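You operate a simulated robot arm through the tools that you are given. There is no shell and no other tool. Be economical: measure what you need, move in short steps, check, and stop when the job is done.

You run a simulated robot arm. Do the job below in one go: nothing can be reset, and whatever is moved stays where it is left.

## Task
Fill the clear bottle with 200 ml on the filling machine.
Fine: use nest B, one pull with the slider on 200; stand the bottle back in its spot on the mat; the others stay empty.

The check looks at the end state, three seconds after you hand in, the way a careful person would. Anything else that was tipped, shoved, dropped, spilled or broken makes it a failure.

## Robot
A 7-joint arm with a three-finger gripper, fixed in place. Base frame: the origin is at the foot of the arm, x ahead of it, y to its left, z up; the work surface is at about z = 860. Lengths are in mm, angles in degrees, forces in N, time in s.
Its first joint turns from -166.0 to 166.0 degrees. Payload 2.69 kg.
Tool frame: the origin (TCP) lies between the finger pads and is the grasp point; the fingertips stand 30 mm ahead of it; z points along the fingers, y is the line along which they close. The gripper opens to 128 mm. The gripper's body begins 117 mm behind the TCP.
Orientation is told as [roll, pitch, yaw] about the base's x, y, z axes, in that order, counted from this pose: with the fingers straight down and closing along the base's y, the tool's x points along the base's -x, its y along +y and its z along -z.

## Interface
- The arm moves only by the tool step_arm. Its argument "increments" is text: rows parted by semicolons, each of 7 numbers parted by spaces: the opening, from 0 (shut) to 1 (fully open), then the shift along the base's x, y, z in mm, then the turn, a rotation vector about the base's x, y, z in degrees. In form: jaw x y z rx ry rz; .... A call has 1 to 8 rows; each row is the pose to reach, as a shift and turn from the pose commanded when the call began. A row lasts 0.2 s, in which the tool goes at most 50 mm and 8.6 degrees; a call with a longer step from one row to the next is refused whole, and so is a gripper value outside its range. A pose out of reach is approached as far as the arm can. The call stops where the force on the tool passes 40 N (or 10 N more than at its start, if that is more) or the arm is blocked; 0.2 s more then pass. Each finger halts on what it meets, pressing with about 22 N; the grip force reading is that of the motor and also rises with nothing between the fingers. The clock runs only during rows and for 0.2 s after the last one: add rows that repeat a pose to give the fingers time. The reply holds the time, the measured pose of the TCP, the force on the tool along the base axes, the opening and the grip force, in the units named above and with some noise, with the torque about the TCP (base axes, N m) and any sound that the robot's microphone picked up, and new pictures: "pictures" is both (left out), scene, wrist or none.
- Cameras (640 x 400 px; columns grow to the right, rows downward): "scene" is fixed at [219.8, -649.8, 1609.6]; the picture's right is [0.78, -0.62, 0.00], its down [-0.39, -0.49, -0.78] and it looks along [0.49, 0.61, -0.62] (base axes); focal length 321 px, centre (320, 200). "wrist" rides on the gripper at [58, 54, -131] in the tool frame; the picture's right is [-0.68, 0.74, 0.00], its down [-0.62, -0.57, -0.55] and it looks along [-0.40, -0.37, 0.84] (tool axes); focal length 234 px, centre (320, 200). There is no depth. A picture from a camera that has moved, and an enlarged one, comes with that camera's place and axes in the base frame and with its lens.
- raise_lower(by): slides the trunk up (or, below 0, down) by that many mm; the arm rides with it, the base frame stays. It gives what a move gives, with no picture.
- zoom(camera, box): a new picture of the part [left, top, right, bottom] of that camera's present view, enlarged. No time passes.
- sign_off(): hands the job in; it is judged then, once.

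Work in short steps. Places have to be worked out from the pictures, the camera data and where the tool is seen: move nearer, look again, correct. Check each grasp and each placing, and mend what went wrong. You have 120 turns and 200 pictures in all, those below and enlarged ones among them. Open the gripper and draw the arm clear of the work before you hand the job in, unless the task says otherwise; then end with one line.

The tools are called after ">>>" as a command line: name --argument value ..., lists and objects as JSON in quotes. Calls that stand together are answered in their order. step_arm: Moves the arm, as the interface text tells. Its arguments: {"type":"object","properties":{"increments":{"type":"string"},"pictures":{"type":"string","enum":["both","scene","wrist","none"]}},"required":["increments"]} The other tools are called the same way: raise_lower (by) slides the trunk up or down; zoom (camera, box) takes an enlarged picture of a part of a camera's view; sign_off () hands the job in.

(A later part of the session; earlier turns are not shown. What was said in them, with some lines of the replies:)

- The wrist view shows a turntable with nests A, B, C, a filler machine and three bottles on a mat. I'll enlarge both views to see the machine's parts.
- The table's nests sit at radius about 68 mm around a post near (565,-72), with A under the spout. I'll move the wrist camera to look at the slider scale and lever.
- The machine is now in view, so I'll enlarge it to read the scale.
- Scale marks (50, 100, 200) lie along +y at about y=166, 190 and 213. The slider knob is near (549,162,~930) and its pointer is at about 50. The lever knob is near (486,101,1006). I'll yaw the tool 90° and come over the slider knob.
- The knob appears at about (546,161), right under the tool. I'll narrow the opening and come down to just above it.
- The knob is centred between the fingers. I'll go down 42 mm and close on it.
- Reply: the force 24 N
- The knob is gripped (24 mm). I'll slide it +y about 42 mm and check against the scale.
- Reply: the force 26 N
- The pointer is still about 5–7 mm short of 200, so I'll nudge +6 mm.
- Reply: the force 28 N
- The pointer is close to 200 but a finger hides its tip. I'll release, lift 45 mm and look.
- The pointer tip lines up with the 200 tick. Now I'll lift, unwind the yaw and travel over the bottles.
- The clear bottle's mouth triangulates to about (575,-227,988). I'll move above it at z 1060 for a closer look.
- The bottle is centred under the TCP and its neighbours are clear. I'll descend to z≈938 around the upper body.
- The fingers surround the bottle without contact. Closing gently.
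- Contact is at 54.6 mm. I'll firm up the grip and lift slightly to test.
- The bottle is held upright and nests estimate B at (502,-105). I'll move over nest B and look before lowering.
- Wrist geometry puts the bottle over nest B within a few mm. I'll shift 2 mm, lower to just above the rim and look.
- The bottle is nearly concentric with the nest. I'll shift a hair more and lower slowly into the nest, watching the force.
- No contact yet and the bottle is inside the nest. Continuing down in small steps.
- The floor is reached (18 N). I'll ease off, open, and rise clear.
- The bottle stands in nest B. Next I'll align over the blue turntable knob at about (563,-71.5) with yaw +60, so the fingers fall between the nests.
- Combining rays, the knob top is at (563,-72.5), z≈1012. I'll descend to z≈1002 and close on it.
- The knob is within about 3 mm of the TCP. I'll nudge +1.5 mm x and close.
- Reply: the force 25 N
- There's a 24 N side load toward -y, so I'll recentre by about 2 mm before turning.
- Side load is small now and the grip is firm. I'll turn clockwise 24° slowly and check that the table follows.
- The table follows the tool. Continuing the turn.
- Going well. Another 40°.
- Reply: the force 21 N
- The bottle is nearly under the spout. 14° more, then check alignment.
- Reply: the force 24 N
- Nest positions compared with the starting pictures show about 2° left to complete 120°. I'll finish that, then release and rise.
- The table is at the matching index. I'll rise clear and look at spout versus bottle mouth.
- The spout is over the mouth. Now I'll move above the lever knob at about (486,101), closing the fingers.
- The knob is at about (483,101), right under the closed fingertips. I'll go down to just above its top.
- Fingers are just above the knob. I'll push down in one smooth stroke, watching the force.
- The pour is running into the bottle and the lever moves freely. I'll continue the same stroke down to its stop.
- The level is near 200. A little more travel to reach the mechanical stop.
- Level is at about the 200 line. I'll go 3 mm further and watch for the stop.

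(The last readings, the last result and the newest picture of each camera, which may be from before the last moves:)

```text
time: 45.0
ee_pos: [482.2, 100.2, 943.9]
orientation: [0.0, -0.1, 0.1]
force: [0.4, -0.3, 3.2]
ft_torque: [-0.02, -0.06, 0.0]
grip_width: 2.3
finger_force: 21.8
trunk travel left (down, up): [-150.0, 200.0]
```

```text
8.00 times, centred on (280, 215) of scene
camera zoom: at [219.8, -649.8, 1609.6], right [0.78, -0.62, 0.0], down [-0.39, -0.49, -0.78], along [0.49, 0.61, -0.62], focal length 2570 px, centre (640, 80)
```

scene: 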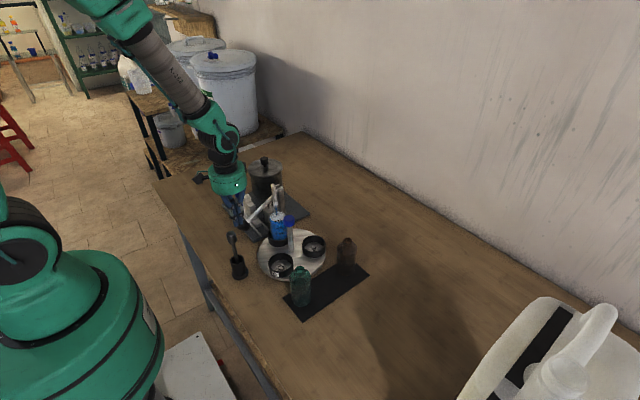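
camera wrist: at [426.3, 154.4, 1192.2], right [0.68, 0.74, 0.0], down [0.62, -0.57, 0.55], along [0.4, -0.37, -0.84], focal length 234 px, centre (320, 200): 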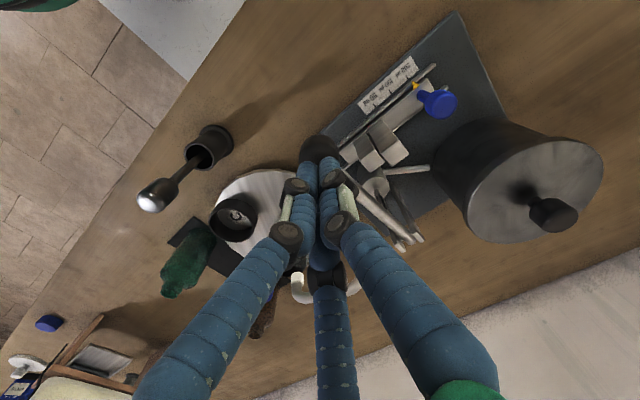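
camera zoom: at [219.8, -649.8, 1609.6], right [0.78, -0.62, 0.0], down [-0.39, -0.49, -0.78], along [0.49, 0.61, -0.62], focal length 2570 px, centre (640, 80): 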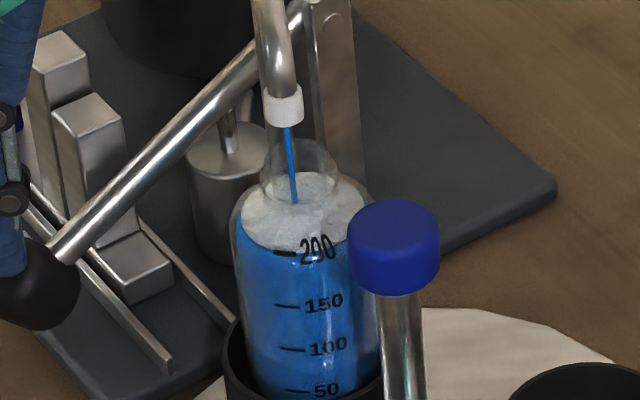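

I'll hold still briefly to see whether the flow has finished and the level settles.

>>> step_arm --increments "0 0 0 -3 0 0 0;0 0 0 -3 0 0 0;0 0 0 -3 0 0 0" --pictures "both"

>>> zoom --camera "scene" --box '[235, 195, 295, 245]'

>>> zoom --camera "wrist" --box '[280, 60, 460, 220]'

```text
time: 45.8
ee_pos: [482.9, 101.9, 942.5]
orientation: [0.0, 0.0, 0.1]
force: [-4.4, -4.0, 32.1]
ft_torque: [-0.19, -0.38, -0.13]
grip_width: 2.3
finger_force: 21.9
trunk travel left (down, up): [-150.0, 200.0]
camera wrist: at [423.6, 155.5, 1073.8], right [0.68, 0.74, 0.0], down [0.61, -0.57, 0.55], along [0.41, -0.37, -0.84], focal length 234 px, centre (320, 200)
```

scene: 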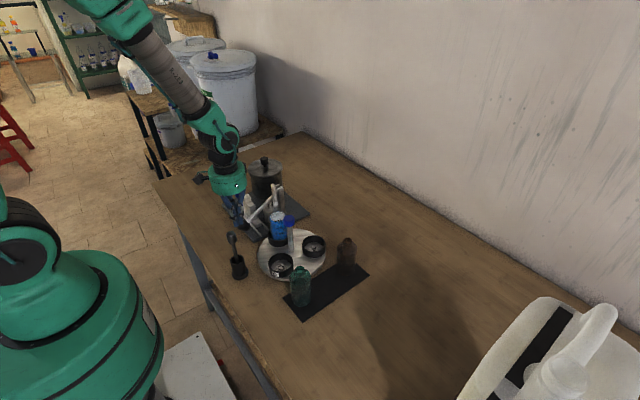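
wrist: 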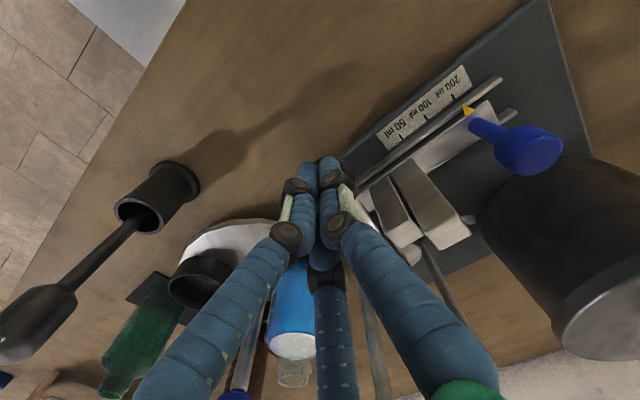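

```text
8.00 times, centred on (265, 220) of scene
camera zoom: at [219.8, -649.8, 1609.6], right [0.78, -0.62, 0.0], down [-0.39, -0.49, -0.78], along [0.49, 0.61, -0.62], focal length 2570 px, centre (760, 40)
```

zoom: 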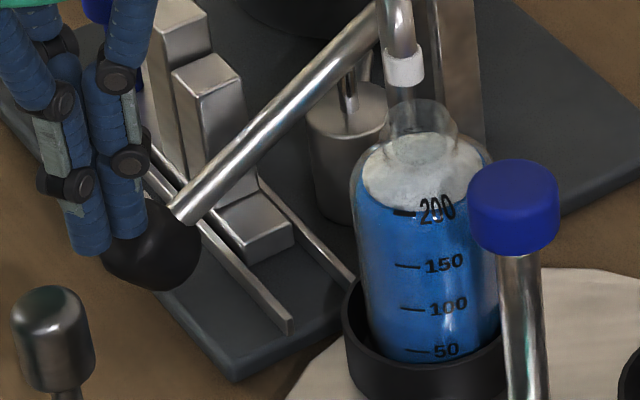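

```text
2.50 times, centred on (370, 140) of wrist
camera zoom: at [423.6, 155.5, 1073.8], right [0.68, 0.74, 0.0], down [0.61, -0.57, 0.55], along [0.41, -0.37, -0.84], focal length 585 px, centre (195, 350)
```

zoom: 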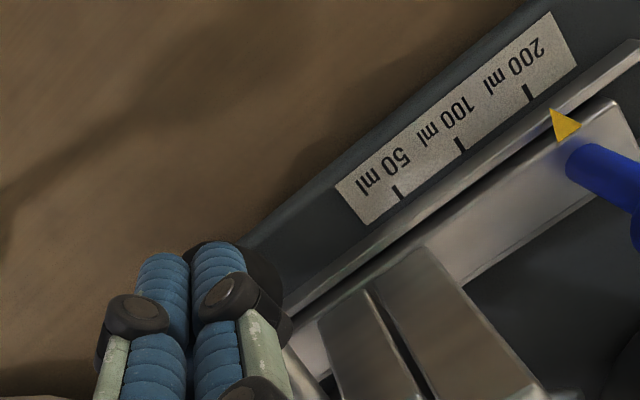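

The lever hit its stop (32 N), the flow ended and the level sits at 200. I'll rise straight up and let the lever return.

>>> step_arm --increments "0 0 0 12 0 0 0;0 0 0 28 0 0 0;0 0 0 46 0 0 0;0 0 0 66 0 0 0;0 0 0 88 0 0 0;0 0 0 112 0 0 0;0 0 0 140 0 0 0;0 0 0 185 0 0 0" --pictures "scene"

>>> zoom --camera "scene" --box '[210, 170, 310, 260]'

```text
time: 47.6
ee_pos: [481.7, 99.0, 1128.4]
orientation: [0.0, 0.1, -0.1]
force: [-0.2, 0.0, 0.1]
ft_torque: [-0.04, 0.04, 0.0]
grip_width: 2.2
finger_force: 21.9
trunk travel left (down, up): [-150.0, 200.0]
```

scene: 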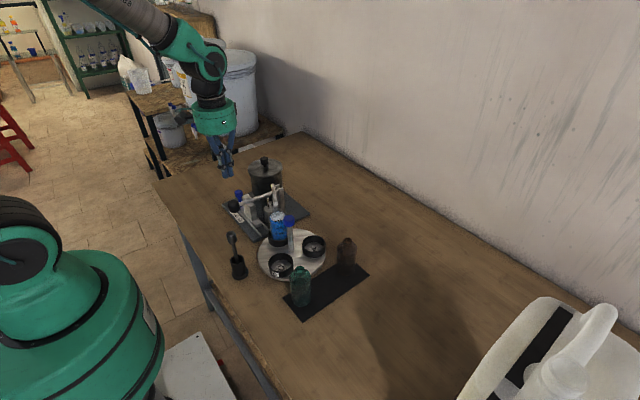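

```text
4.44 times, centred on (260, 215) of scene
camera zoom: at [219.8, -649.8, 1609.6], right [0.78, -0.62, 0.0], down [-0.39, -0.49, -0.78], along [0.49, 0.61, -0.62], focal length 1428 px, centre (587, 133)
```

zoom: 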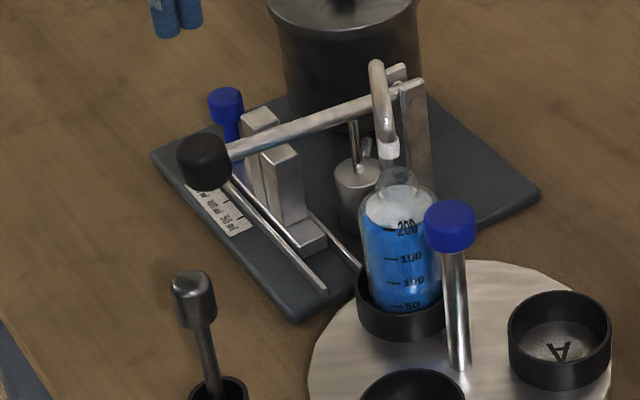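

The lever is springing back and the bottle reads 200. Now back over the turntable knob with yaw -60 to bring the bottle out from under the spout.

>>> step_arm --increments "0 10 -22 10 0 0 -7.5;0.05 20 -44 24 0 0 -15;0.1 30 -66 24 0 0 -22.5;0.2 40 -88 24 0 0 -30;0.3 50 -110 24 0 0 -37.5;0.38 60 -132 24 0 0 -45;0.38 71 -154 24 0 0 -52.5;0.38 81.5 -175.5 24 0 0 -60" --pictures "both"

>>> zoom --camera "wrist" --box '[220, 40, 420, 220]'

>>> zoom --camera "scene" --box '[210, 170, 310, 260]'

```text
time: 49.4
ee_pos: [564.1, -74.6, 1150.0]
orientation: [-0.1, 0.1, -60.1]
force: [0.0, -0.3, -0.6]
ft_torque: [-0.04, -0.02, 0.05]
grip_width: 48.3
finger_force: 0.1
trunk travel left (down, up): [-150.0, 200.0]
camera wrist: at [581.5, 3.6, 1281.5], right [0.98, -0.22, 0.0], down [-0.18, -0.82, 0.55], along [-0.12, -0.54, -0.84], focal length 234 px, centre (320, 200)
```

scene: 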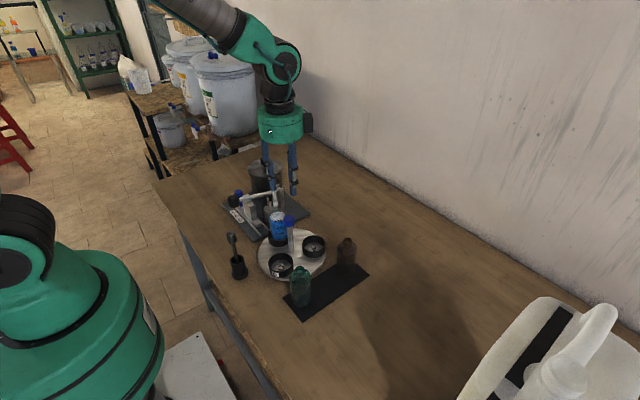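
wrist: 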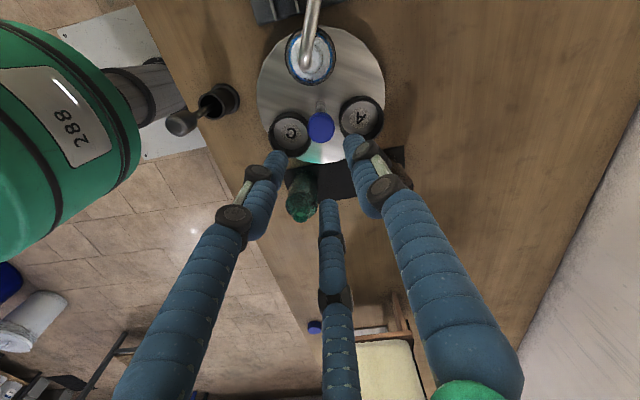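

```text
2.22 times, centred on (320, 130) of wrist
camera zoom: at [581.5, 3.6, 1281.5], right [0.98, -0.22, 0.0], down [-0.18, -0.82, 0.55], along [-0.12, -0.54, -0.84], focal length 520 px, centre (320, 356)
```

zoom: 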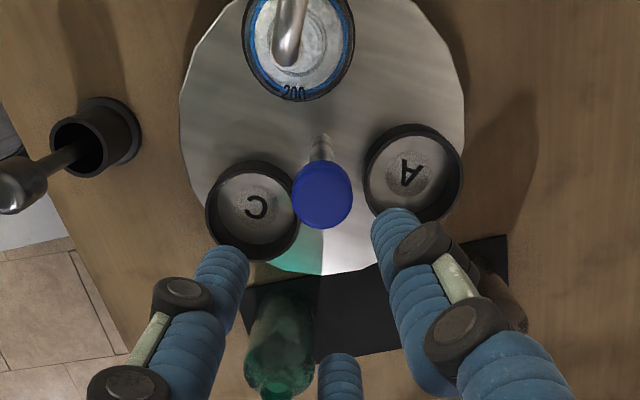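

```text
4.44 times, centred on (260, 215) of scene
camera zoom: at [219.8, -649.8, 1609.6], right [0.78, -0.62, 0.0], down [-0.39, -0.49, -0.78], along [0.49, 0.61, -0.62], focal length 1428 px, centre (587, 133)
```

zoom: 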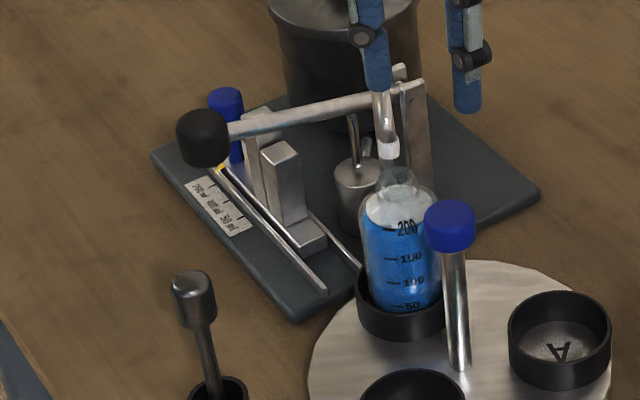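

The lever is back up. I'll descend the way I came up and grip the knob again.

>>> step_arm --increments "0.38 0 0 -45 0 0 0;0.38 0 0 -90 0 0 0;0.38 0 0 -125 0 0 0;0.38 0 0 -148 0 0 0;0.26 0 0 -148 0 0 0;0.16 0 0 -148 0 0 0;0.1 0 0 -148 0 0 0;0.1 0 0 -148 0 0 0" --pictures "none"

```text
time: 51.2
ee_pos: [563.5, -74.3, 1002.8]
orientation: [0.0, 0.0, -60.0]
force: [11.8, 4.7, -3.5]
ft_torque: [-0.09, -0.37, -0.03]
grip_width: 30.6
finger_force: 45.3
trunk travel left (down, up): [-150.0, 200.0]
```

Gripped. I'll turn back counter-clockwise gently, since the bottle is full.

>>> step_arm --increments "0.1 0 0 0 0 0 2;0.1 0 0 0 0 0 6;0.1 0 0 0 0 0 10;0.1 0 0 0 0 0 14;0.1 0 0 0 0 0 18;0.1 0 0 0 0 0 22;0.1 0 0 0 0 0 26;0.1 0 0 0 0 0 30" --pictures "scene"

>>> step_arm --increments "0.1 0 0 0 0 0 4;0.1 0 0 0 0 0 8;0.1 0 0 0 0 0 12;0.1 0 0 0 0 0 16;0.1 0 0 0 0 0 20;0.1 0 0 0 0 0 24;0.1 0 0 0 0 0 28;0.1 0 0 0 0 0 32" --pictures "scene"

>>> step_arm --increments "0.1 0 0 0 0 0 4;0.1 0 0 0 0 0 8;0.1 0 0 0 0 0 12;0.1 0 0 0 0 0 16;0.1 0 0 0 0 0 20;0.1 0 0 0 0 0 24;0.1 0 0 0 0 0 28;0.1 0 0 0 0 0 32" --pictures "scene"

```text
time: 53.0
ee_pos: [565.0, -75.0, 1003.2]
orientation: [-0.1, 0.0, -29.9]
force: [16.9, -3.5, -4.6]
ft_torque: [-0.12, -0.04, -0.05]
grip_width: 30.2
finger_force: 44.5
trunk travel left (down, up): [-150.0, 200.0]
```

scene: 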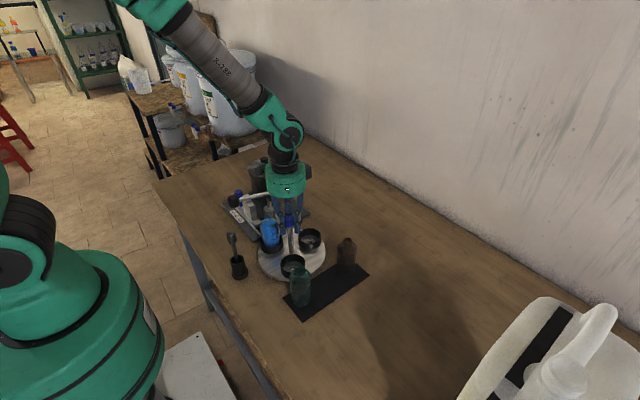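

```text
time: 54.8
ee_pos: [565.5, -76.4, 1001.7]
orientation: [0.0, 0.0, 2.2]
force: [17.2, -3.2, 1.6]
ft_torque: [0.0, 0.04, 0.01]
grip_width: 30.3
finger_force: 45.0
trunk travel left (down, up): [-150.0, 200.0]
```

scene: 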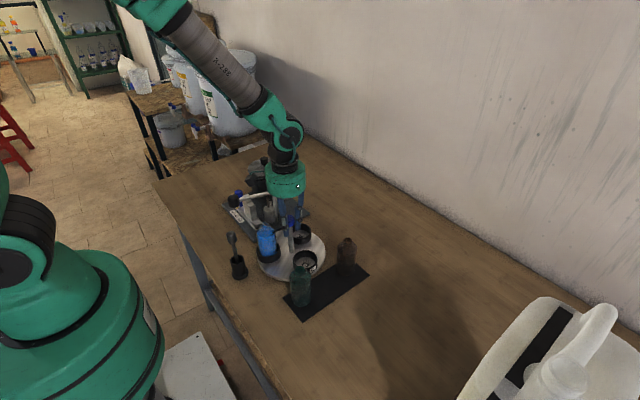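

```text
time: 56.6
ee_pos: [566.2, -74.3, 1000.9]
orientation: [0.0, 0.1, 34.1]
force: [22.2, -5.9, 4.5]
ft_torque: [-0.07, -0.12, -0.02]
grip_width: 30.4
finger_force: 44.9
trunk travel left (down, up): [-150.0, 200.0]
```

scene: 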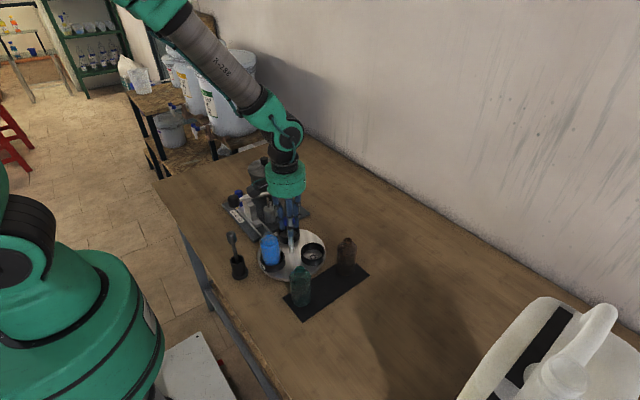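

The bottle rides well. The last 26° brings nest B home; then I release and rise.

>>> step_arm --increments "0.1 0 0 0 0 0 5;0.1 0 0 0 0 0 10;0.1 0 0 0 0 0 15;0.1 0 0 0 0 0 20;0.1 0 0 0 0 0 24;0.1 0 0 0 0 0 26;0.1 0 0 0 0 0 26" --pictures "none"

>>> step_arm --increments "0.2 0 0 0 0 0 0;0.38 0 0 0 0 0 0;0.38 0 0 0 0 0 0;0.38 0 0 40 0 0 0;0.38 0 0 80 0 0 0;0.38 0 0 120 0 0 0;0.38 0 0 140 0 0 0" --pictures "both"

>>> zoom --camera "scene" --box '[240, 200, 340, 300]'

>>> zoom --camera "wrist" --box '[220, 20, 420, 180]'

```text
time: 58.2
ee_pos: [565.1, -73.7, 1002.6]
orientation: [0.0, 0.0, 60.0]
force: [22.0, -4.4, 3.7]
ft_torque: [-0.1, -0.05, -0.02]
grip_width: 30.2
finger_force: 44.7
trunk travel left (down, up): [-150.0, 200.0]
```

```text
time: 59.8
ee_pos: [565.5, -75.7, 1143.3]
orientation: [-0.1, 0.0, 60.0]
force: [0.4, 0.2, 0.1]
ft_torque: [-0.04, 0.0, -0.01]
grip_width: 48.6
finger_force: 0.0
trunk travel left (down, up): [-150.0, 200.0]
camera wrist: at [488.8, -98.4, 1273.7], right [-0.3, 0.95, 0.0], down [0.8, 0.25, 0.55], along [0.52, 0.16, -0.84], focal length 234 px, centre (320, 200)
```

scene: 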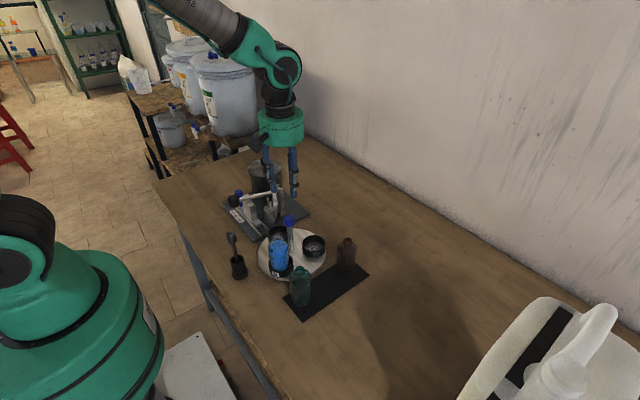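
wrist: 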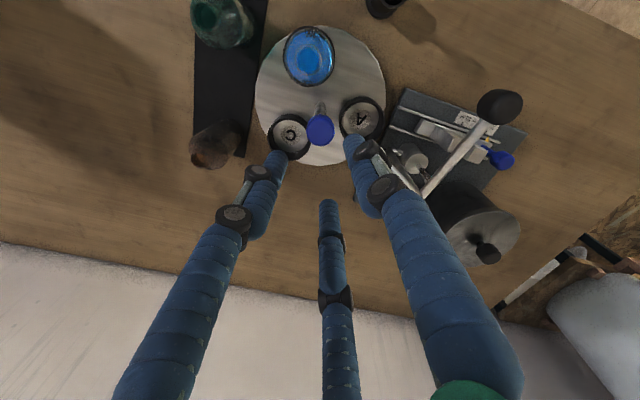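

```text
4.00 times, centred on (290, 250) of scene
camera zoom: at [219.8, -649.8, 1609.6], right [0.78, -0.62, 0.0], down [-0.39, -0.49, -0.78], along [0.49, 0.61, -0.62], focal length 1285 px, centre (440, 0)
```

zoom: 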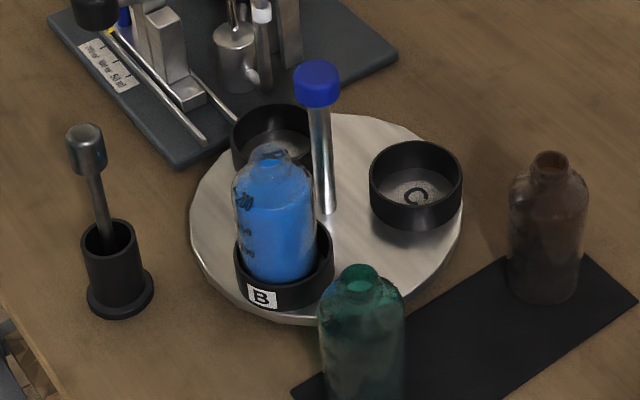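

```text
2.50 times, centred on (320, 100) of wrist
camera zoom: at [488.8, -98.4, 1273.7], right [-0.3, 0.95, 0.0], down [0.8, 0.25, 0.55], along [0.52, 0.16, -0.84], focal length 585 px, centre (320, 450)
```

zoom: 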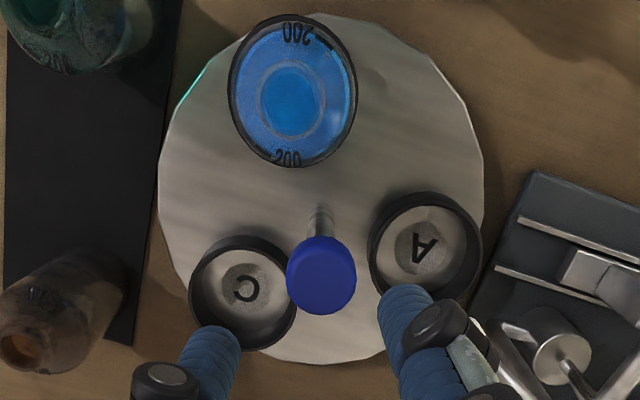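

The bottle's mouth is at (503.4,-106.4), as placed. I'll move above it with yaw 0.

>>> step_arm --increments "0.45 -8 -4 0 0 0 -8.5;0.5 -16 -8 0 0 0 -17;0.6 -25 -12 0 0 0 -25.5;0.6 -34 -17 0 0 0 -34;0.6 -43 -22 0 0 0 -42.5;0.6 -52 -27 0 0 0 -51;0.6 -60.8 -31.9 -20 0 0 -59;0.6 -60.8 -31.9 -60 0 0 -60" --pictures "both"

>>> zoom --camera "wrist" --box '[220, 40, 420, 220]'

```text
time: 61.6
ee_pos: [501.8, -106.5, 1081.4]
orientation: [0.0, 0.1, -0.1]
force: [-0.5, 0.5, 0.7]
ft_torque: [0.01, -0.05, -0.02]
grip_width: 76.6
finger_force: 0.1
trunk travel left (down, up): [-150.0, 200.0]
camera wrist: at [444.1, -52.6, 1213.4], right [0.68, 0.74, 0.0], down [0.61, -0.57, 0.55], along [0.4, -0.37, -0.84], focal length 234 px, centre (320, 200)
```

scene: 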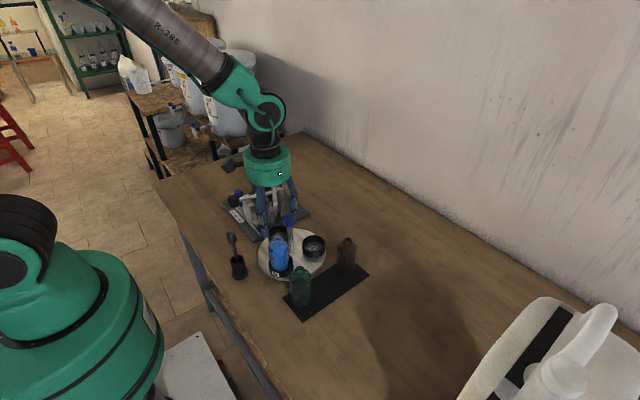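
wrist: 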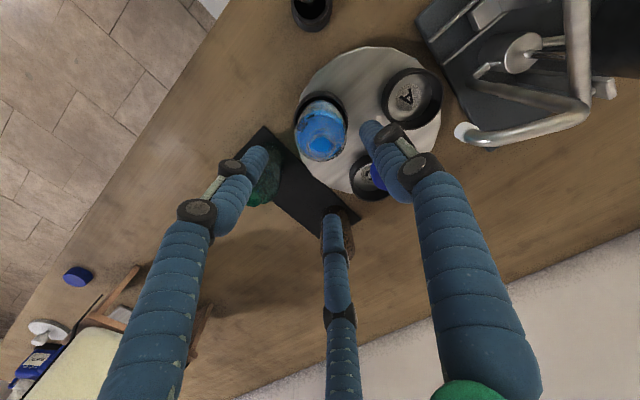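

```text
2.22 times, centred on (320, 130) of wrist
camera zoom: at [444.1, -52.6, 1213.4], right [0.68, 0.74, 0.0], down [0.61, -0.57, 0.55], along [0.4, -0.37, -0.84], focal length 520 px, centre (320, 356)
```

zoom: 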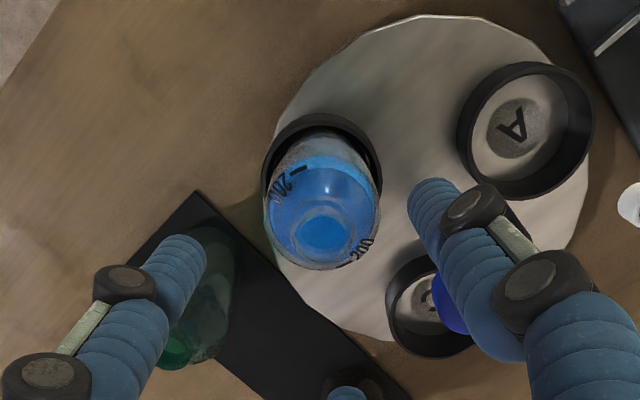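

Centred within a couple of mm. Descending and closing on the bottle.

>>> step_arm --increments "0.6 -1 1 -35 0 0 0;0.6 -1 1 -70 0 0 0;0.6 -1 1 -100 0 0 0;0.6 -1 1 -125.5 0 0 0;0.5 -1 1 -125.5 0 0 0;0.43 -1 1 -125.5 0 0 0;0.38 -1 1 -125.5 0 0 0;0.34 -1 1 -125.5 0 0 0" --pictures "scene"

>>> step_arm --increments "0.28 0 0 0 0 0 0;0.26 0 0 0 0 0 0;0.26 0 0 0 0 0 0" --pictures "none"

>>> zoom --camera "scene" --box '[240, 200, 320, 290]'

```text
time: 63.4
ee_pos: [502.5, -106.5, 956.8]
orientation: [0.0, 0.0, -0.1]
force: [4.1, 0.6, 1.4]
ft_torque: [-0.01, -0.24, -0.03]
grip_width: 54.9
finger_force: 22.3
trunk travel left (down, up): [-150.0, 200.0]
```

scene: 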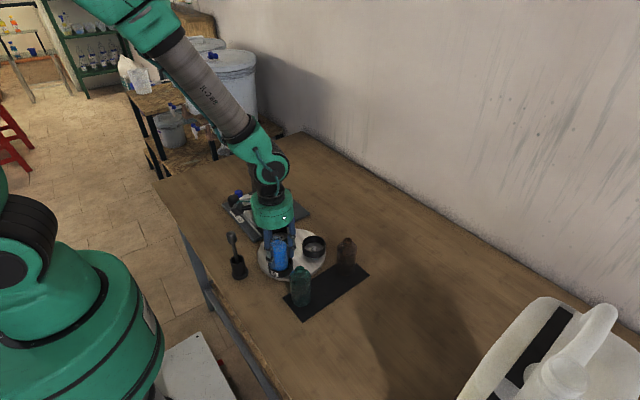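

```text
time: 64.2
ee_pos: [502.4, -106.0, 957.1]
orientation: [0.1, 0.0, 0.0]
force: [6.6, 0.8, 3.7]
ft_torque: [0.03, -0.37, -0.03]
grip_width: 54.6
finger_force: 22.0
trunk travel left (down, up): [-150.0, 200.0]
```

```text
4.44 times, centred on (280, 245) of scene
camera zoom: at [219.8, -649.8, 1609.6], right [0.78, -0.62, 0.0], down [-0.39, -0.49, -0.78], along [0.49, 0.61, -0.62], focal length 1428 px, centre (498, 0)
```

zoom: 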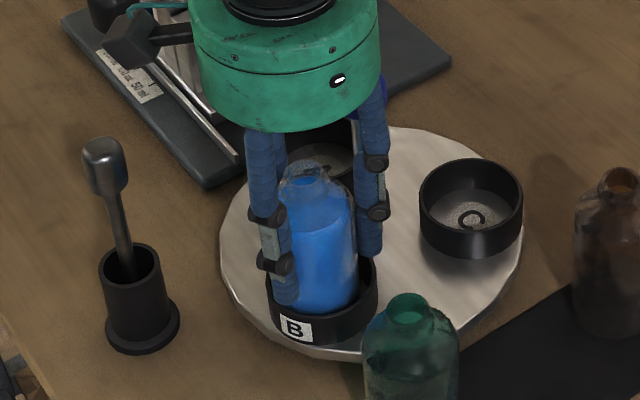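

Gripped at 54.6 mm. Lifting gently out of the nest.

>>> step_arm --increments "0.26 0 0 4 0 0 0;0.26 0 0 12 0 0 0;0.26 0 0 22 0 0 0;0.26 0 0 34 0 0 0;0.26 0 0 47 0 0 0;0.26 0 0 60 0 0 0;0.26 0 0 68 0 0 0;0.26 0 0 70 0 0 0" --pictures "both"

>>> zoom --camera "scene" --box '[240, 180, 340, 300]'

```text
time: 66.0
ee_pos: [501.3, -104.8, 1025.5]
orientation: [0.0, 0.0, 0.0]
force: [0.5, -0.1, -2.0]
ft_torque: [0.03, 0.0, 0.03]
grip_width: 54.2
finger_force: 22.4
trunk travel left (down, up): [-150.0, 200.0]
camera wrist: at [443.2, -51.0, 1157.8], right [0.68, 0.74, 0.0], down [0.62, -0.57, 0.55], along [0.4, -0.37, -0.84], focal length 234 px, centre (320, 200)
```

scene: 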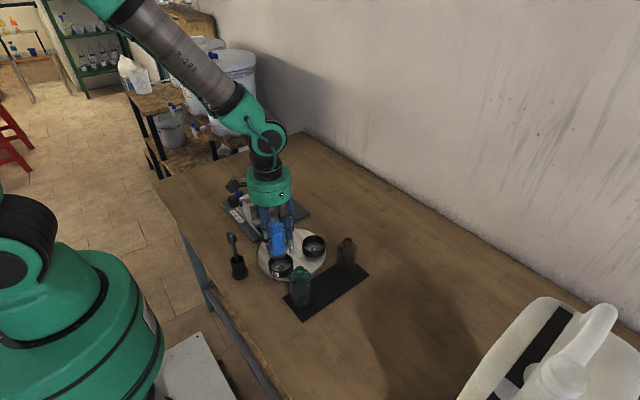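
wrist: 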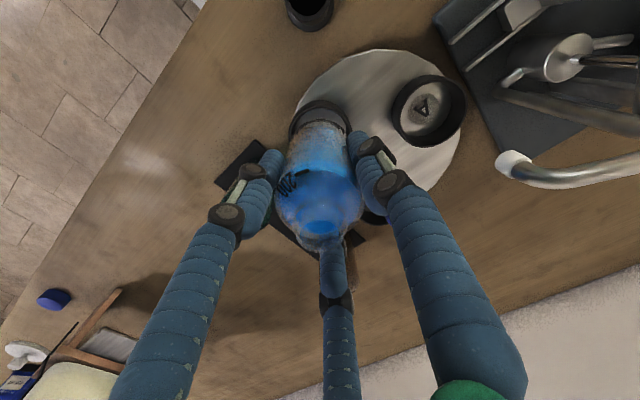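

```text
3.33 times, centred on (290, 240) of scene
camera zoom: at [219.8, -649.8, 1609.6], right [0.78, -0.62, 0.0], down [-0.39, -0.49, -0.78], along [0.49, 0.61, -0.62], focal length 1071 px, centre (420, 67)
```

zoom: 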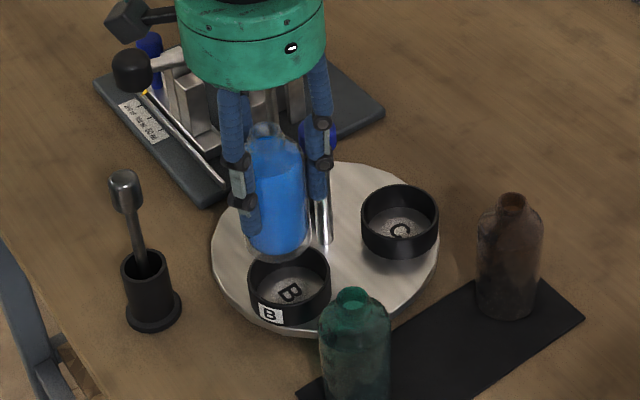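

The bottle is upright and at 200. I'll carry it back along the same path to above its spot on the mat.

>>> step_arm --increments "0.26 5 -6 0 0 0 0;0.26 18 -19 0 0 0 0;0.26 33 -36 0 0 0 0;0.26 48 -54 0 0 0 0;0.26 62 -73 0 0 0 0;0.26 71 -92 0 0 0 0;0.26 72 -110 0 0 0 0;0.26 72 -121 0 0 0 0" --pictures "none"

>>> step_arm --increments "0.26 0 0 -10 0 0 0;0.26 0 0 -25 0 0 0;0.26 0 0 -40 0 0 0;0.26 0 0 -55 0 0 0;0.26 0 0 -66 0 0 0;0.26 0 0 -70 0 0 0" --pictures "both"

>>> zoom --camera "scene" --box '[270, 200, 390, 330]'

```text
time: 67.8
ee_pos: [574.7, -226.4, 1026.1]
orientation: [0.0, -0.1, 0.0]
force: [0.4, 1.0, -2.7]
ft_torque: [-0.01, 0.01, 0.02]
grip_width: 54.5
finger_force: 22.1
trunk travel left (down, up): [-150.0, 200.0]
```

```text
time: 69.2
ee_pos: [574.6, -227.2, 957.6]
orientation: [0.0, 0.0, 0.0]
force: [0.0, 0.5, -1.9]
ft_torque: [-0.01, 0.03, 0.0]
grip_width: 54.4
finger_force: 22.1
trunk travel left (down, up): [-150.0, 200.0]
camera wrist: at [515.7, -172.0, 1087.6], right [0.68, 0.74, 0.0], down [0.62, -0.57, 0.55], along [0.4, -0.37, -0.84], focal length 234 px, centre (320, 200)
```

scene: 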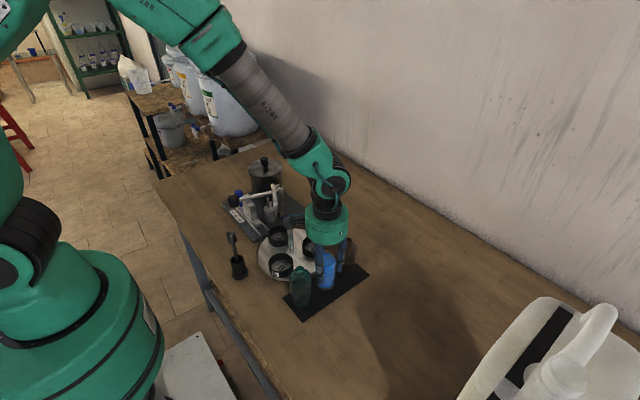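
wrist: 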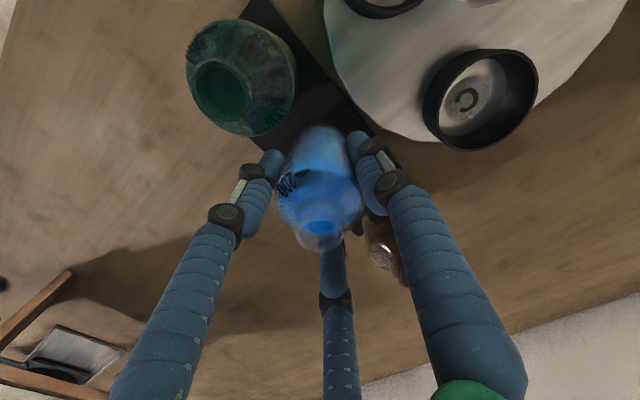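

```text
3.08 times, centred on (330, 265) of scene
camera zoom: at [219.8, -649.8, 1609.6], right [0.78, -0.62, 0.0], down [-0.39, -0.49, -0.78], along [0.49, 0.61, -0.62], focal length 989 px, centre (289, 0)
```

zoom: 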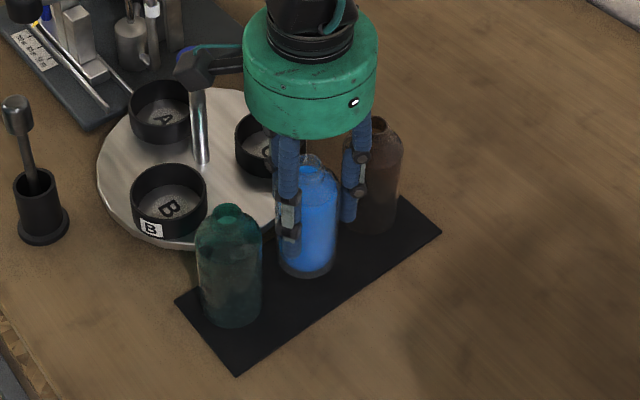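

Above the spot with about 16 mm to go. Lowering in small steps until contact.

>>> step_arm --increments "0.26 0 0 -5 0 0 0;0.26 0 0 -10 0 0 0;0.26 0 0 -13 0 0 0;0.26 0 0 -14.5 0 0 0" --pictures "none"

```text
time: 70.2
ee_pos: [573.8, -227.2, 941.3]
orientation: [0.0, 0.0, 0.0]
force: [0.8, 0.4, -1.2]
ft_torque: [0.02, -0.02, -0.01]
grip_width: 54.6
finger_force: 21.6
trunk travel left (down, up): [-150.0, 200.0]
```

>>> step_arm --increments "0.26 0 0 -1 0 0 0;0.26 0 0 -2 0 0 0;0.26 0 0 -2 0 0 0" --pictures "none"

```text
time: 71.0
ee_pos: [574.0, -227.3, 940.1]
orientation: [0.0, 0.1, 0.1]
force: [-0.1, 0.4, -3.2]
ft_torque: [0.0, 0.0, -0.01]
grip_width: 54.5
finger_force: 22.1
trunk travel left (down, up): [-150.0, 200.0]
```

>>> step_arm --increments "0.26 0 0 -1 0 0 0;0.26 0 0 -2 0 0 0;0.26 0 0 -2 0 0 0" --pictures "none"

```text
time: 71.8
ee_pos: [573.8, -226.3, 937.9]
orientation: [0.1, 0.1, 0.0]
force: [-0.9, -0.6, -1.0]
ft_torque: [-0.04, 0.1, 0.05]
grip_width: 54.6
finger_force: 21.8
trunk travel left (down, up): [-150.0, 200.0]
```

No contact yet; continuing 1 mm at a time.

>>> step_arm --increments "0.26 0 0 -1 0 0 0;0.26 0 0 -2 0 0 0;0.26 0 0 -2 0 0 0" --pictures "scene"

>>> zoom --camera "scene" --box '[290, 230, 370, 320]'

```text
time: 72.6
ee_pos: [574.9, -227.4, 935.6]
orientation: [-0.1, -0.2, 0.0]
force: [-0.7, 4.7, 18.1]
ft_torque: [0.14, 0.05, 0.06]
grip_width: 54.7
finger_force: 21.4
trunk travel left (down, up): [-150.0, 200.0]
```

scene: 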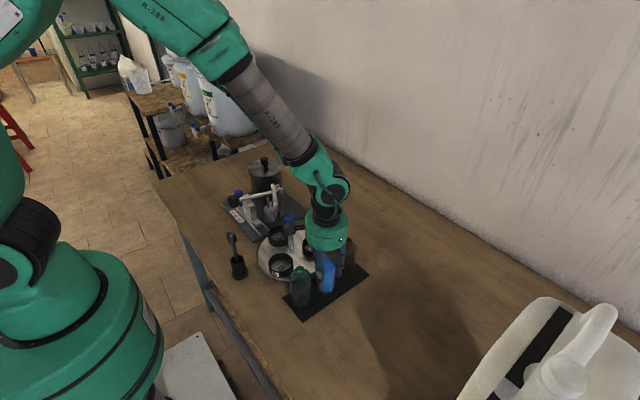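

```text
4.44 times, centred on (330, 275) of scene
camera zoom: at [219.8, -649.8, 1609.6], right [0.78, -0.62, 0.0], down [-0.39, -0.49, -0.78], along [0.49, 0.61, -0.62], focal length 1428 px, centre (276, -133)
```

zoom: 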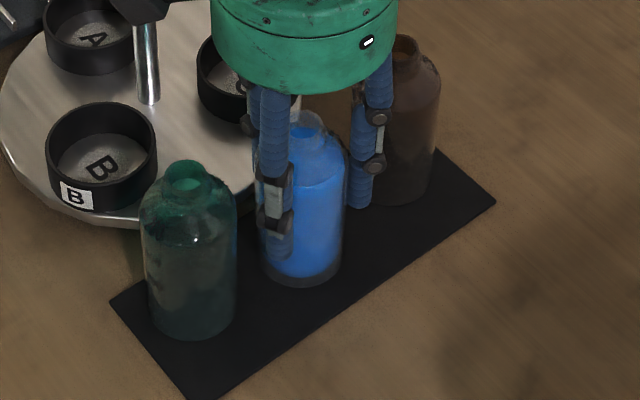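

The bottle touches the mat (18 N). I'll ease off 1 mm, open to the same clearance as before, and rise straight up.

>>> step_arm --increments "0.3 0 0 1 0 0 0;0.4 0 0 1 0 0 0;0.52 0 0 1 0 0 0;0.6 0 0 1 0 0 0;0.6 0 0 25 0 0 0;0.6 0 0 65 0 0 0;0.6 0 0 110 0 0 0;0.6 0 0 155 0 0 0" --pictures "both"

>>> zoom --camera "scene" --box '[270, 200, 390, 330]'

```text
time: 74.4
ee_pos: [573.5, -226.0, 1093.2]
orientation: [0.0, 0.1, -0.1]
force: [-0.6, 0.0, -0.2]
ft_torque: [0.02, -0.03, -0.03]
grip_width: 76.7
finger_force: 0.1
trunk travel left (down, up): [-150.0, 200.0]
camera wrist: at [514.5, -171.8, 1224.1], right [0.68, 0.74, 0.0], down [0.62, -0.57, 0.55], along [0.4, -0.37, -0.84], focal length 234 px, centre (320, 200)
```

scene: 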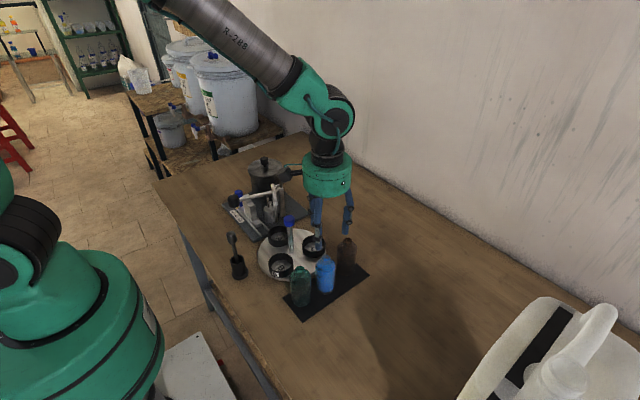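
wrist: 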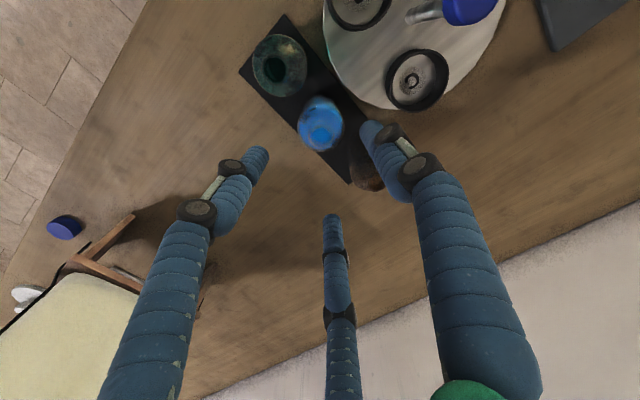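

```text
3.08 times, centred on (330, 265) of scene
camera zoom: at [219.8, -649.8, 1609.6], right [0.78, -0.62, 0.0], down [-0.39, -0.49, -0.78], along [0.49, 0.61, -0.62], focal length 989 px, centre (289, 0)
```

zoom: 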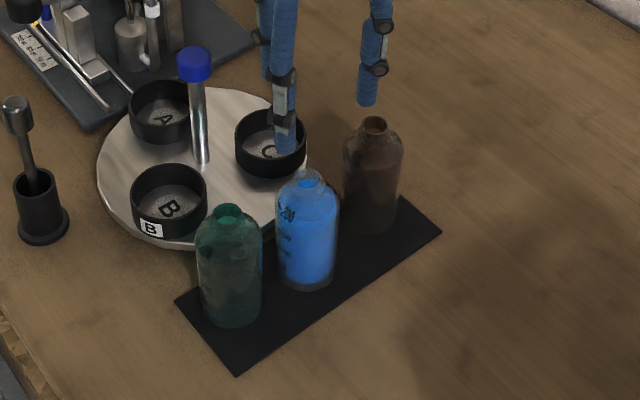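

The bottle stands free. I'll measure its position against the original.

>>> zoom --camera "wrist" --box '[220, 20, 420, 200]'

>>> zoom --camera "scene" --box '[270, 170, 390, 330]'

```text
2.22 times, centred on (320, 110) of wrist
camera zoom: at [514.5, -171.8, 1224.1], right [0.68, 0.74, 0.0], down [0.62, -0.57, 0.55], along [0.4, -0.37, -0.84], focal length 520 px, centre (320, 400)
```

zoom: 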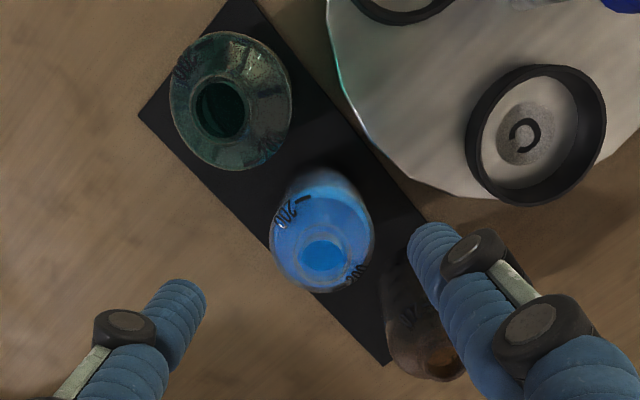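

```text
2.50 times, centred on (330, 250) of scene
camera zoom: at [219.8, -649.8, 1609.6], right [0.78, -0.62, 0.0], down [-0.39, -0.49, -0.78], along [0.49, 0.61, -0.62], focal length 803 px, centre (295, 75)
```

zoom: 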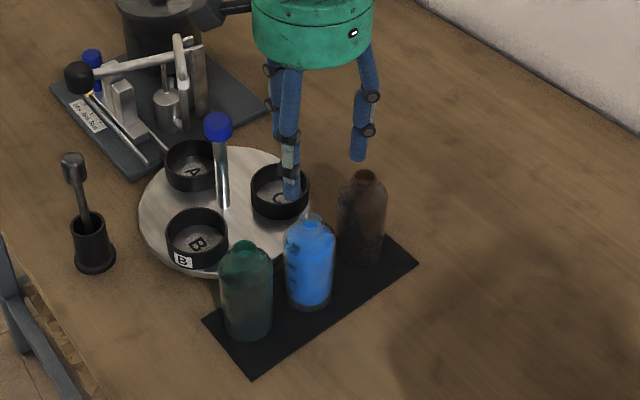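

The bottle stands upright, within about 7 mm of its original place. I'll draw the arm up and clear and make a final check.

>>> step_arm --increments "0.6 0 0 45 0 0 0;0.7 0 0 90 0 0 0;0.8 0 10 135 0 0 0;0.9 0 50 160 0 0 0;1 0 94 163 0 0 0;1 -20 130 163 0 0 0" --pictures "both"

>>> zoom --camera "scene" --box '[210, 160, 390, 330]'

>>> zoom --camera "scene" --box '[300, 230, 370, 310]'

```text
time: 75.8
ee_pos: [554.5, -96.5, 1253.4]
orientation: [0.0, 0.1, 0.0]
force: [0.9, 0.0, 0.1]
ft_torque: [0.0, 0.05, 0.04]
grip_width: 128.1
finger_force: 0.0
trunk travel left (down, up): [-150.0, 200.0]
camera wrist: at [496.2, -41.5, 1385.1], right [0.68, 0.74, 0.0], down [0.62, -0.57, 0.55], along [0.4, -0.37, -0.84], focal length 234 px, centre (320, 200)
```

scene: 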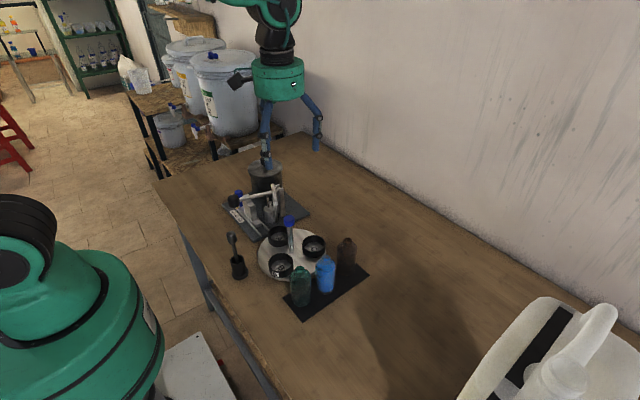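
wrist: 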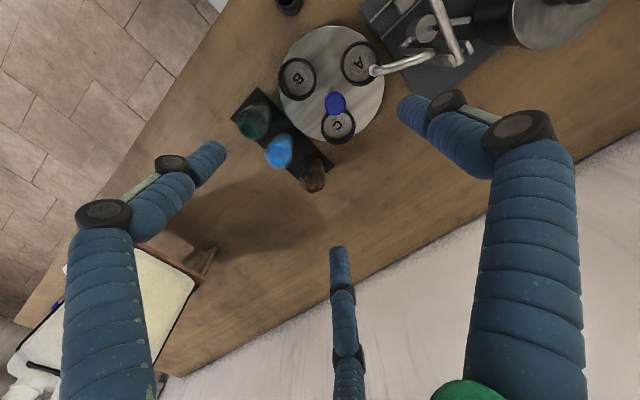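

```text
2.35 times, centred on (300, 245) of scene
camera zoom: at [219.8, -649.8, 1609.6], right [0.78, -0.62, 0.0], down [-0.39, -0.49, -0.78], along [0.49, 0.61, -0.62], focal length 756 px, centre (367, 94)
```

zoom: 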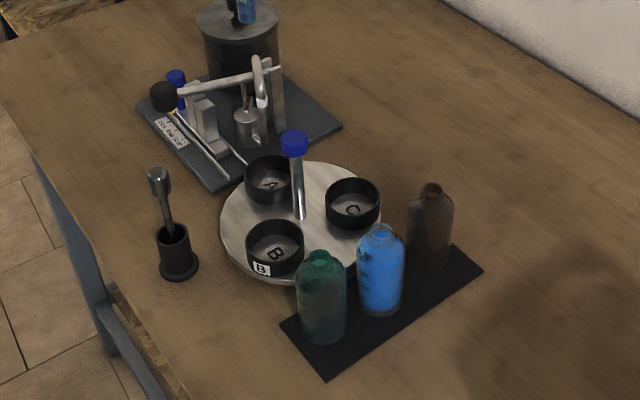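

```text
5.00 times, centred on (335, 270) of scene
camera zoom: at [219.8, -649.8, 1609.6], right [0.78, -0.62, 0.0], down [-0.39, -0.49, -0.78], along [0.49, 0.61, -0.62], focal length 1606 px, centre (245, -150)
```

zoom: 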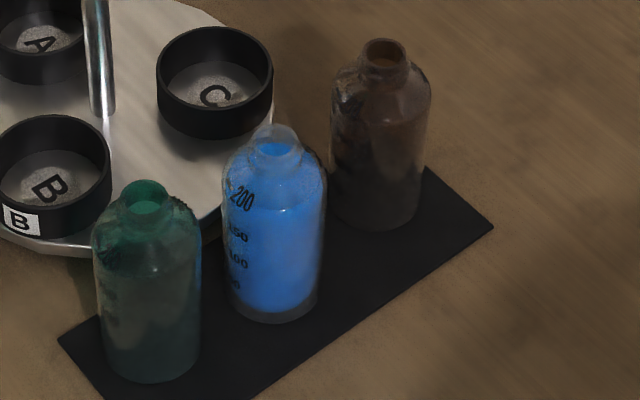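

The clear bottle is upright on the mat at 200 ml, the other two are empty and undisturbed, there are no spills, and the arm is clear. I'm handing in.

>>> sign_off

```text
The job is handed in.
```

The clear bottle was filled to the 200 ml mark using nest B and one pull with the slider on 200. It is back on the mat, about 7 mm from where it first stood; the other two bottles are untouched and empty, and nothing was spilled.
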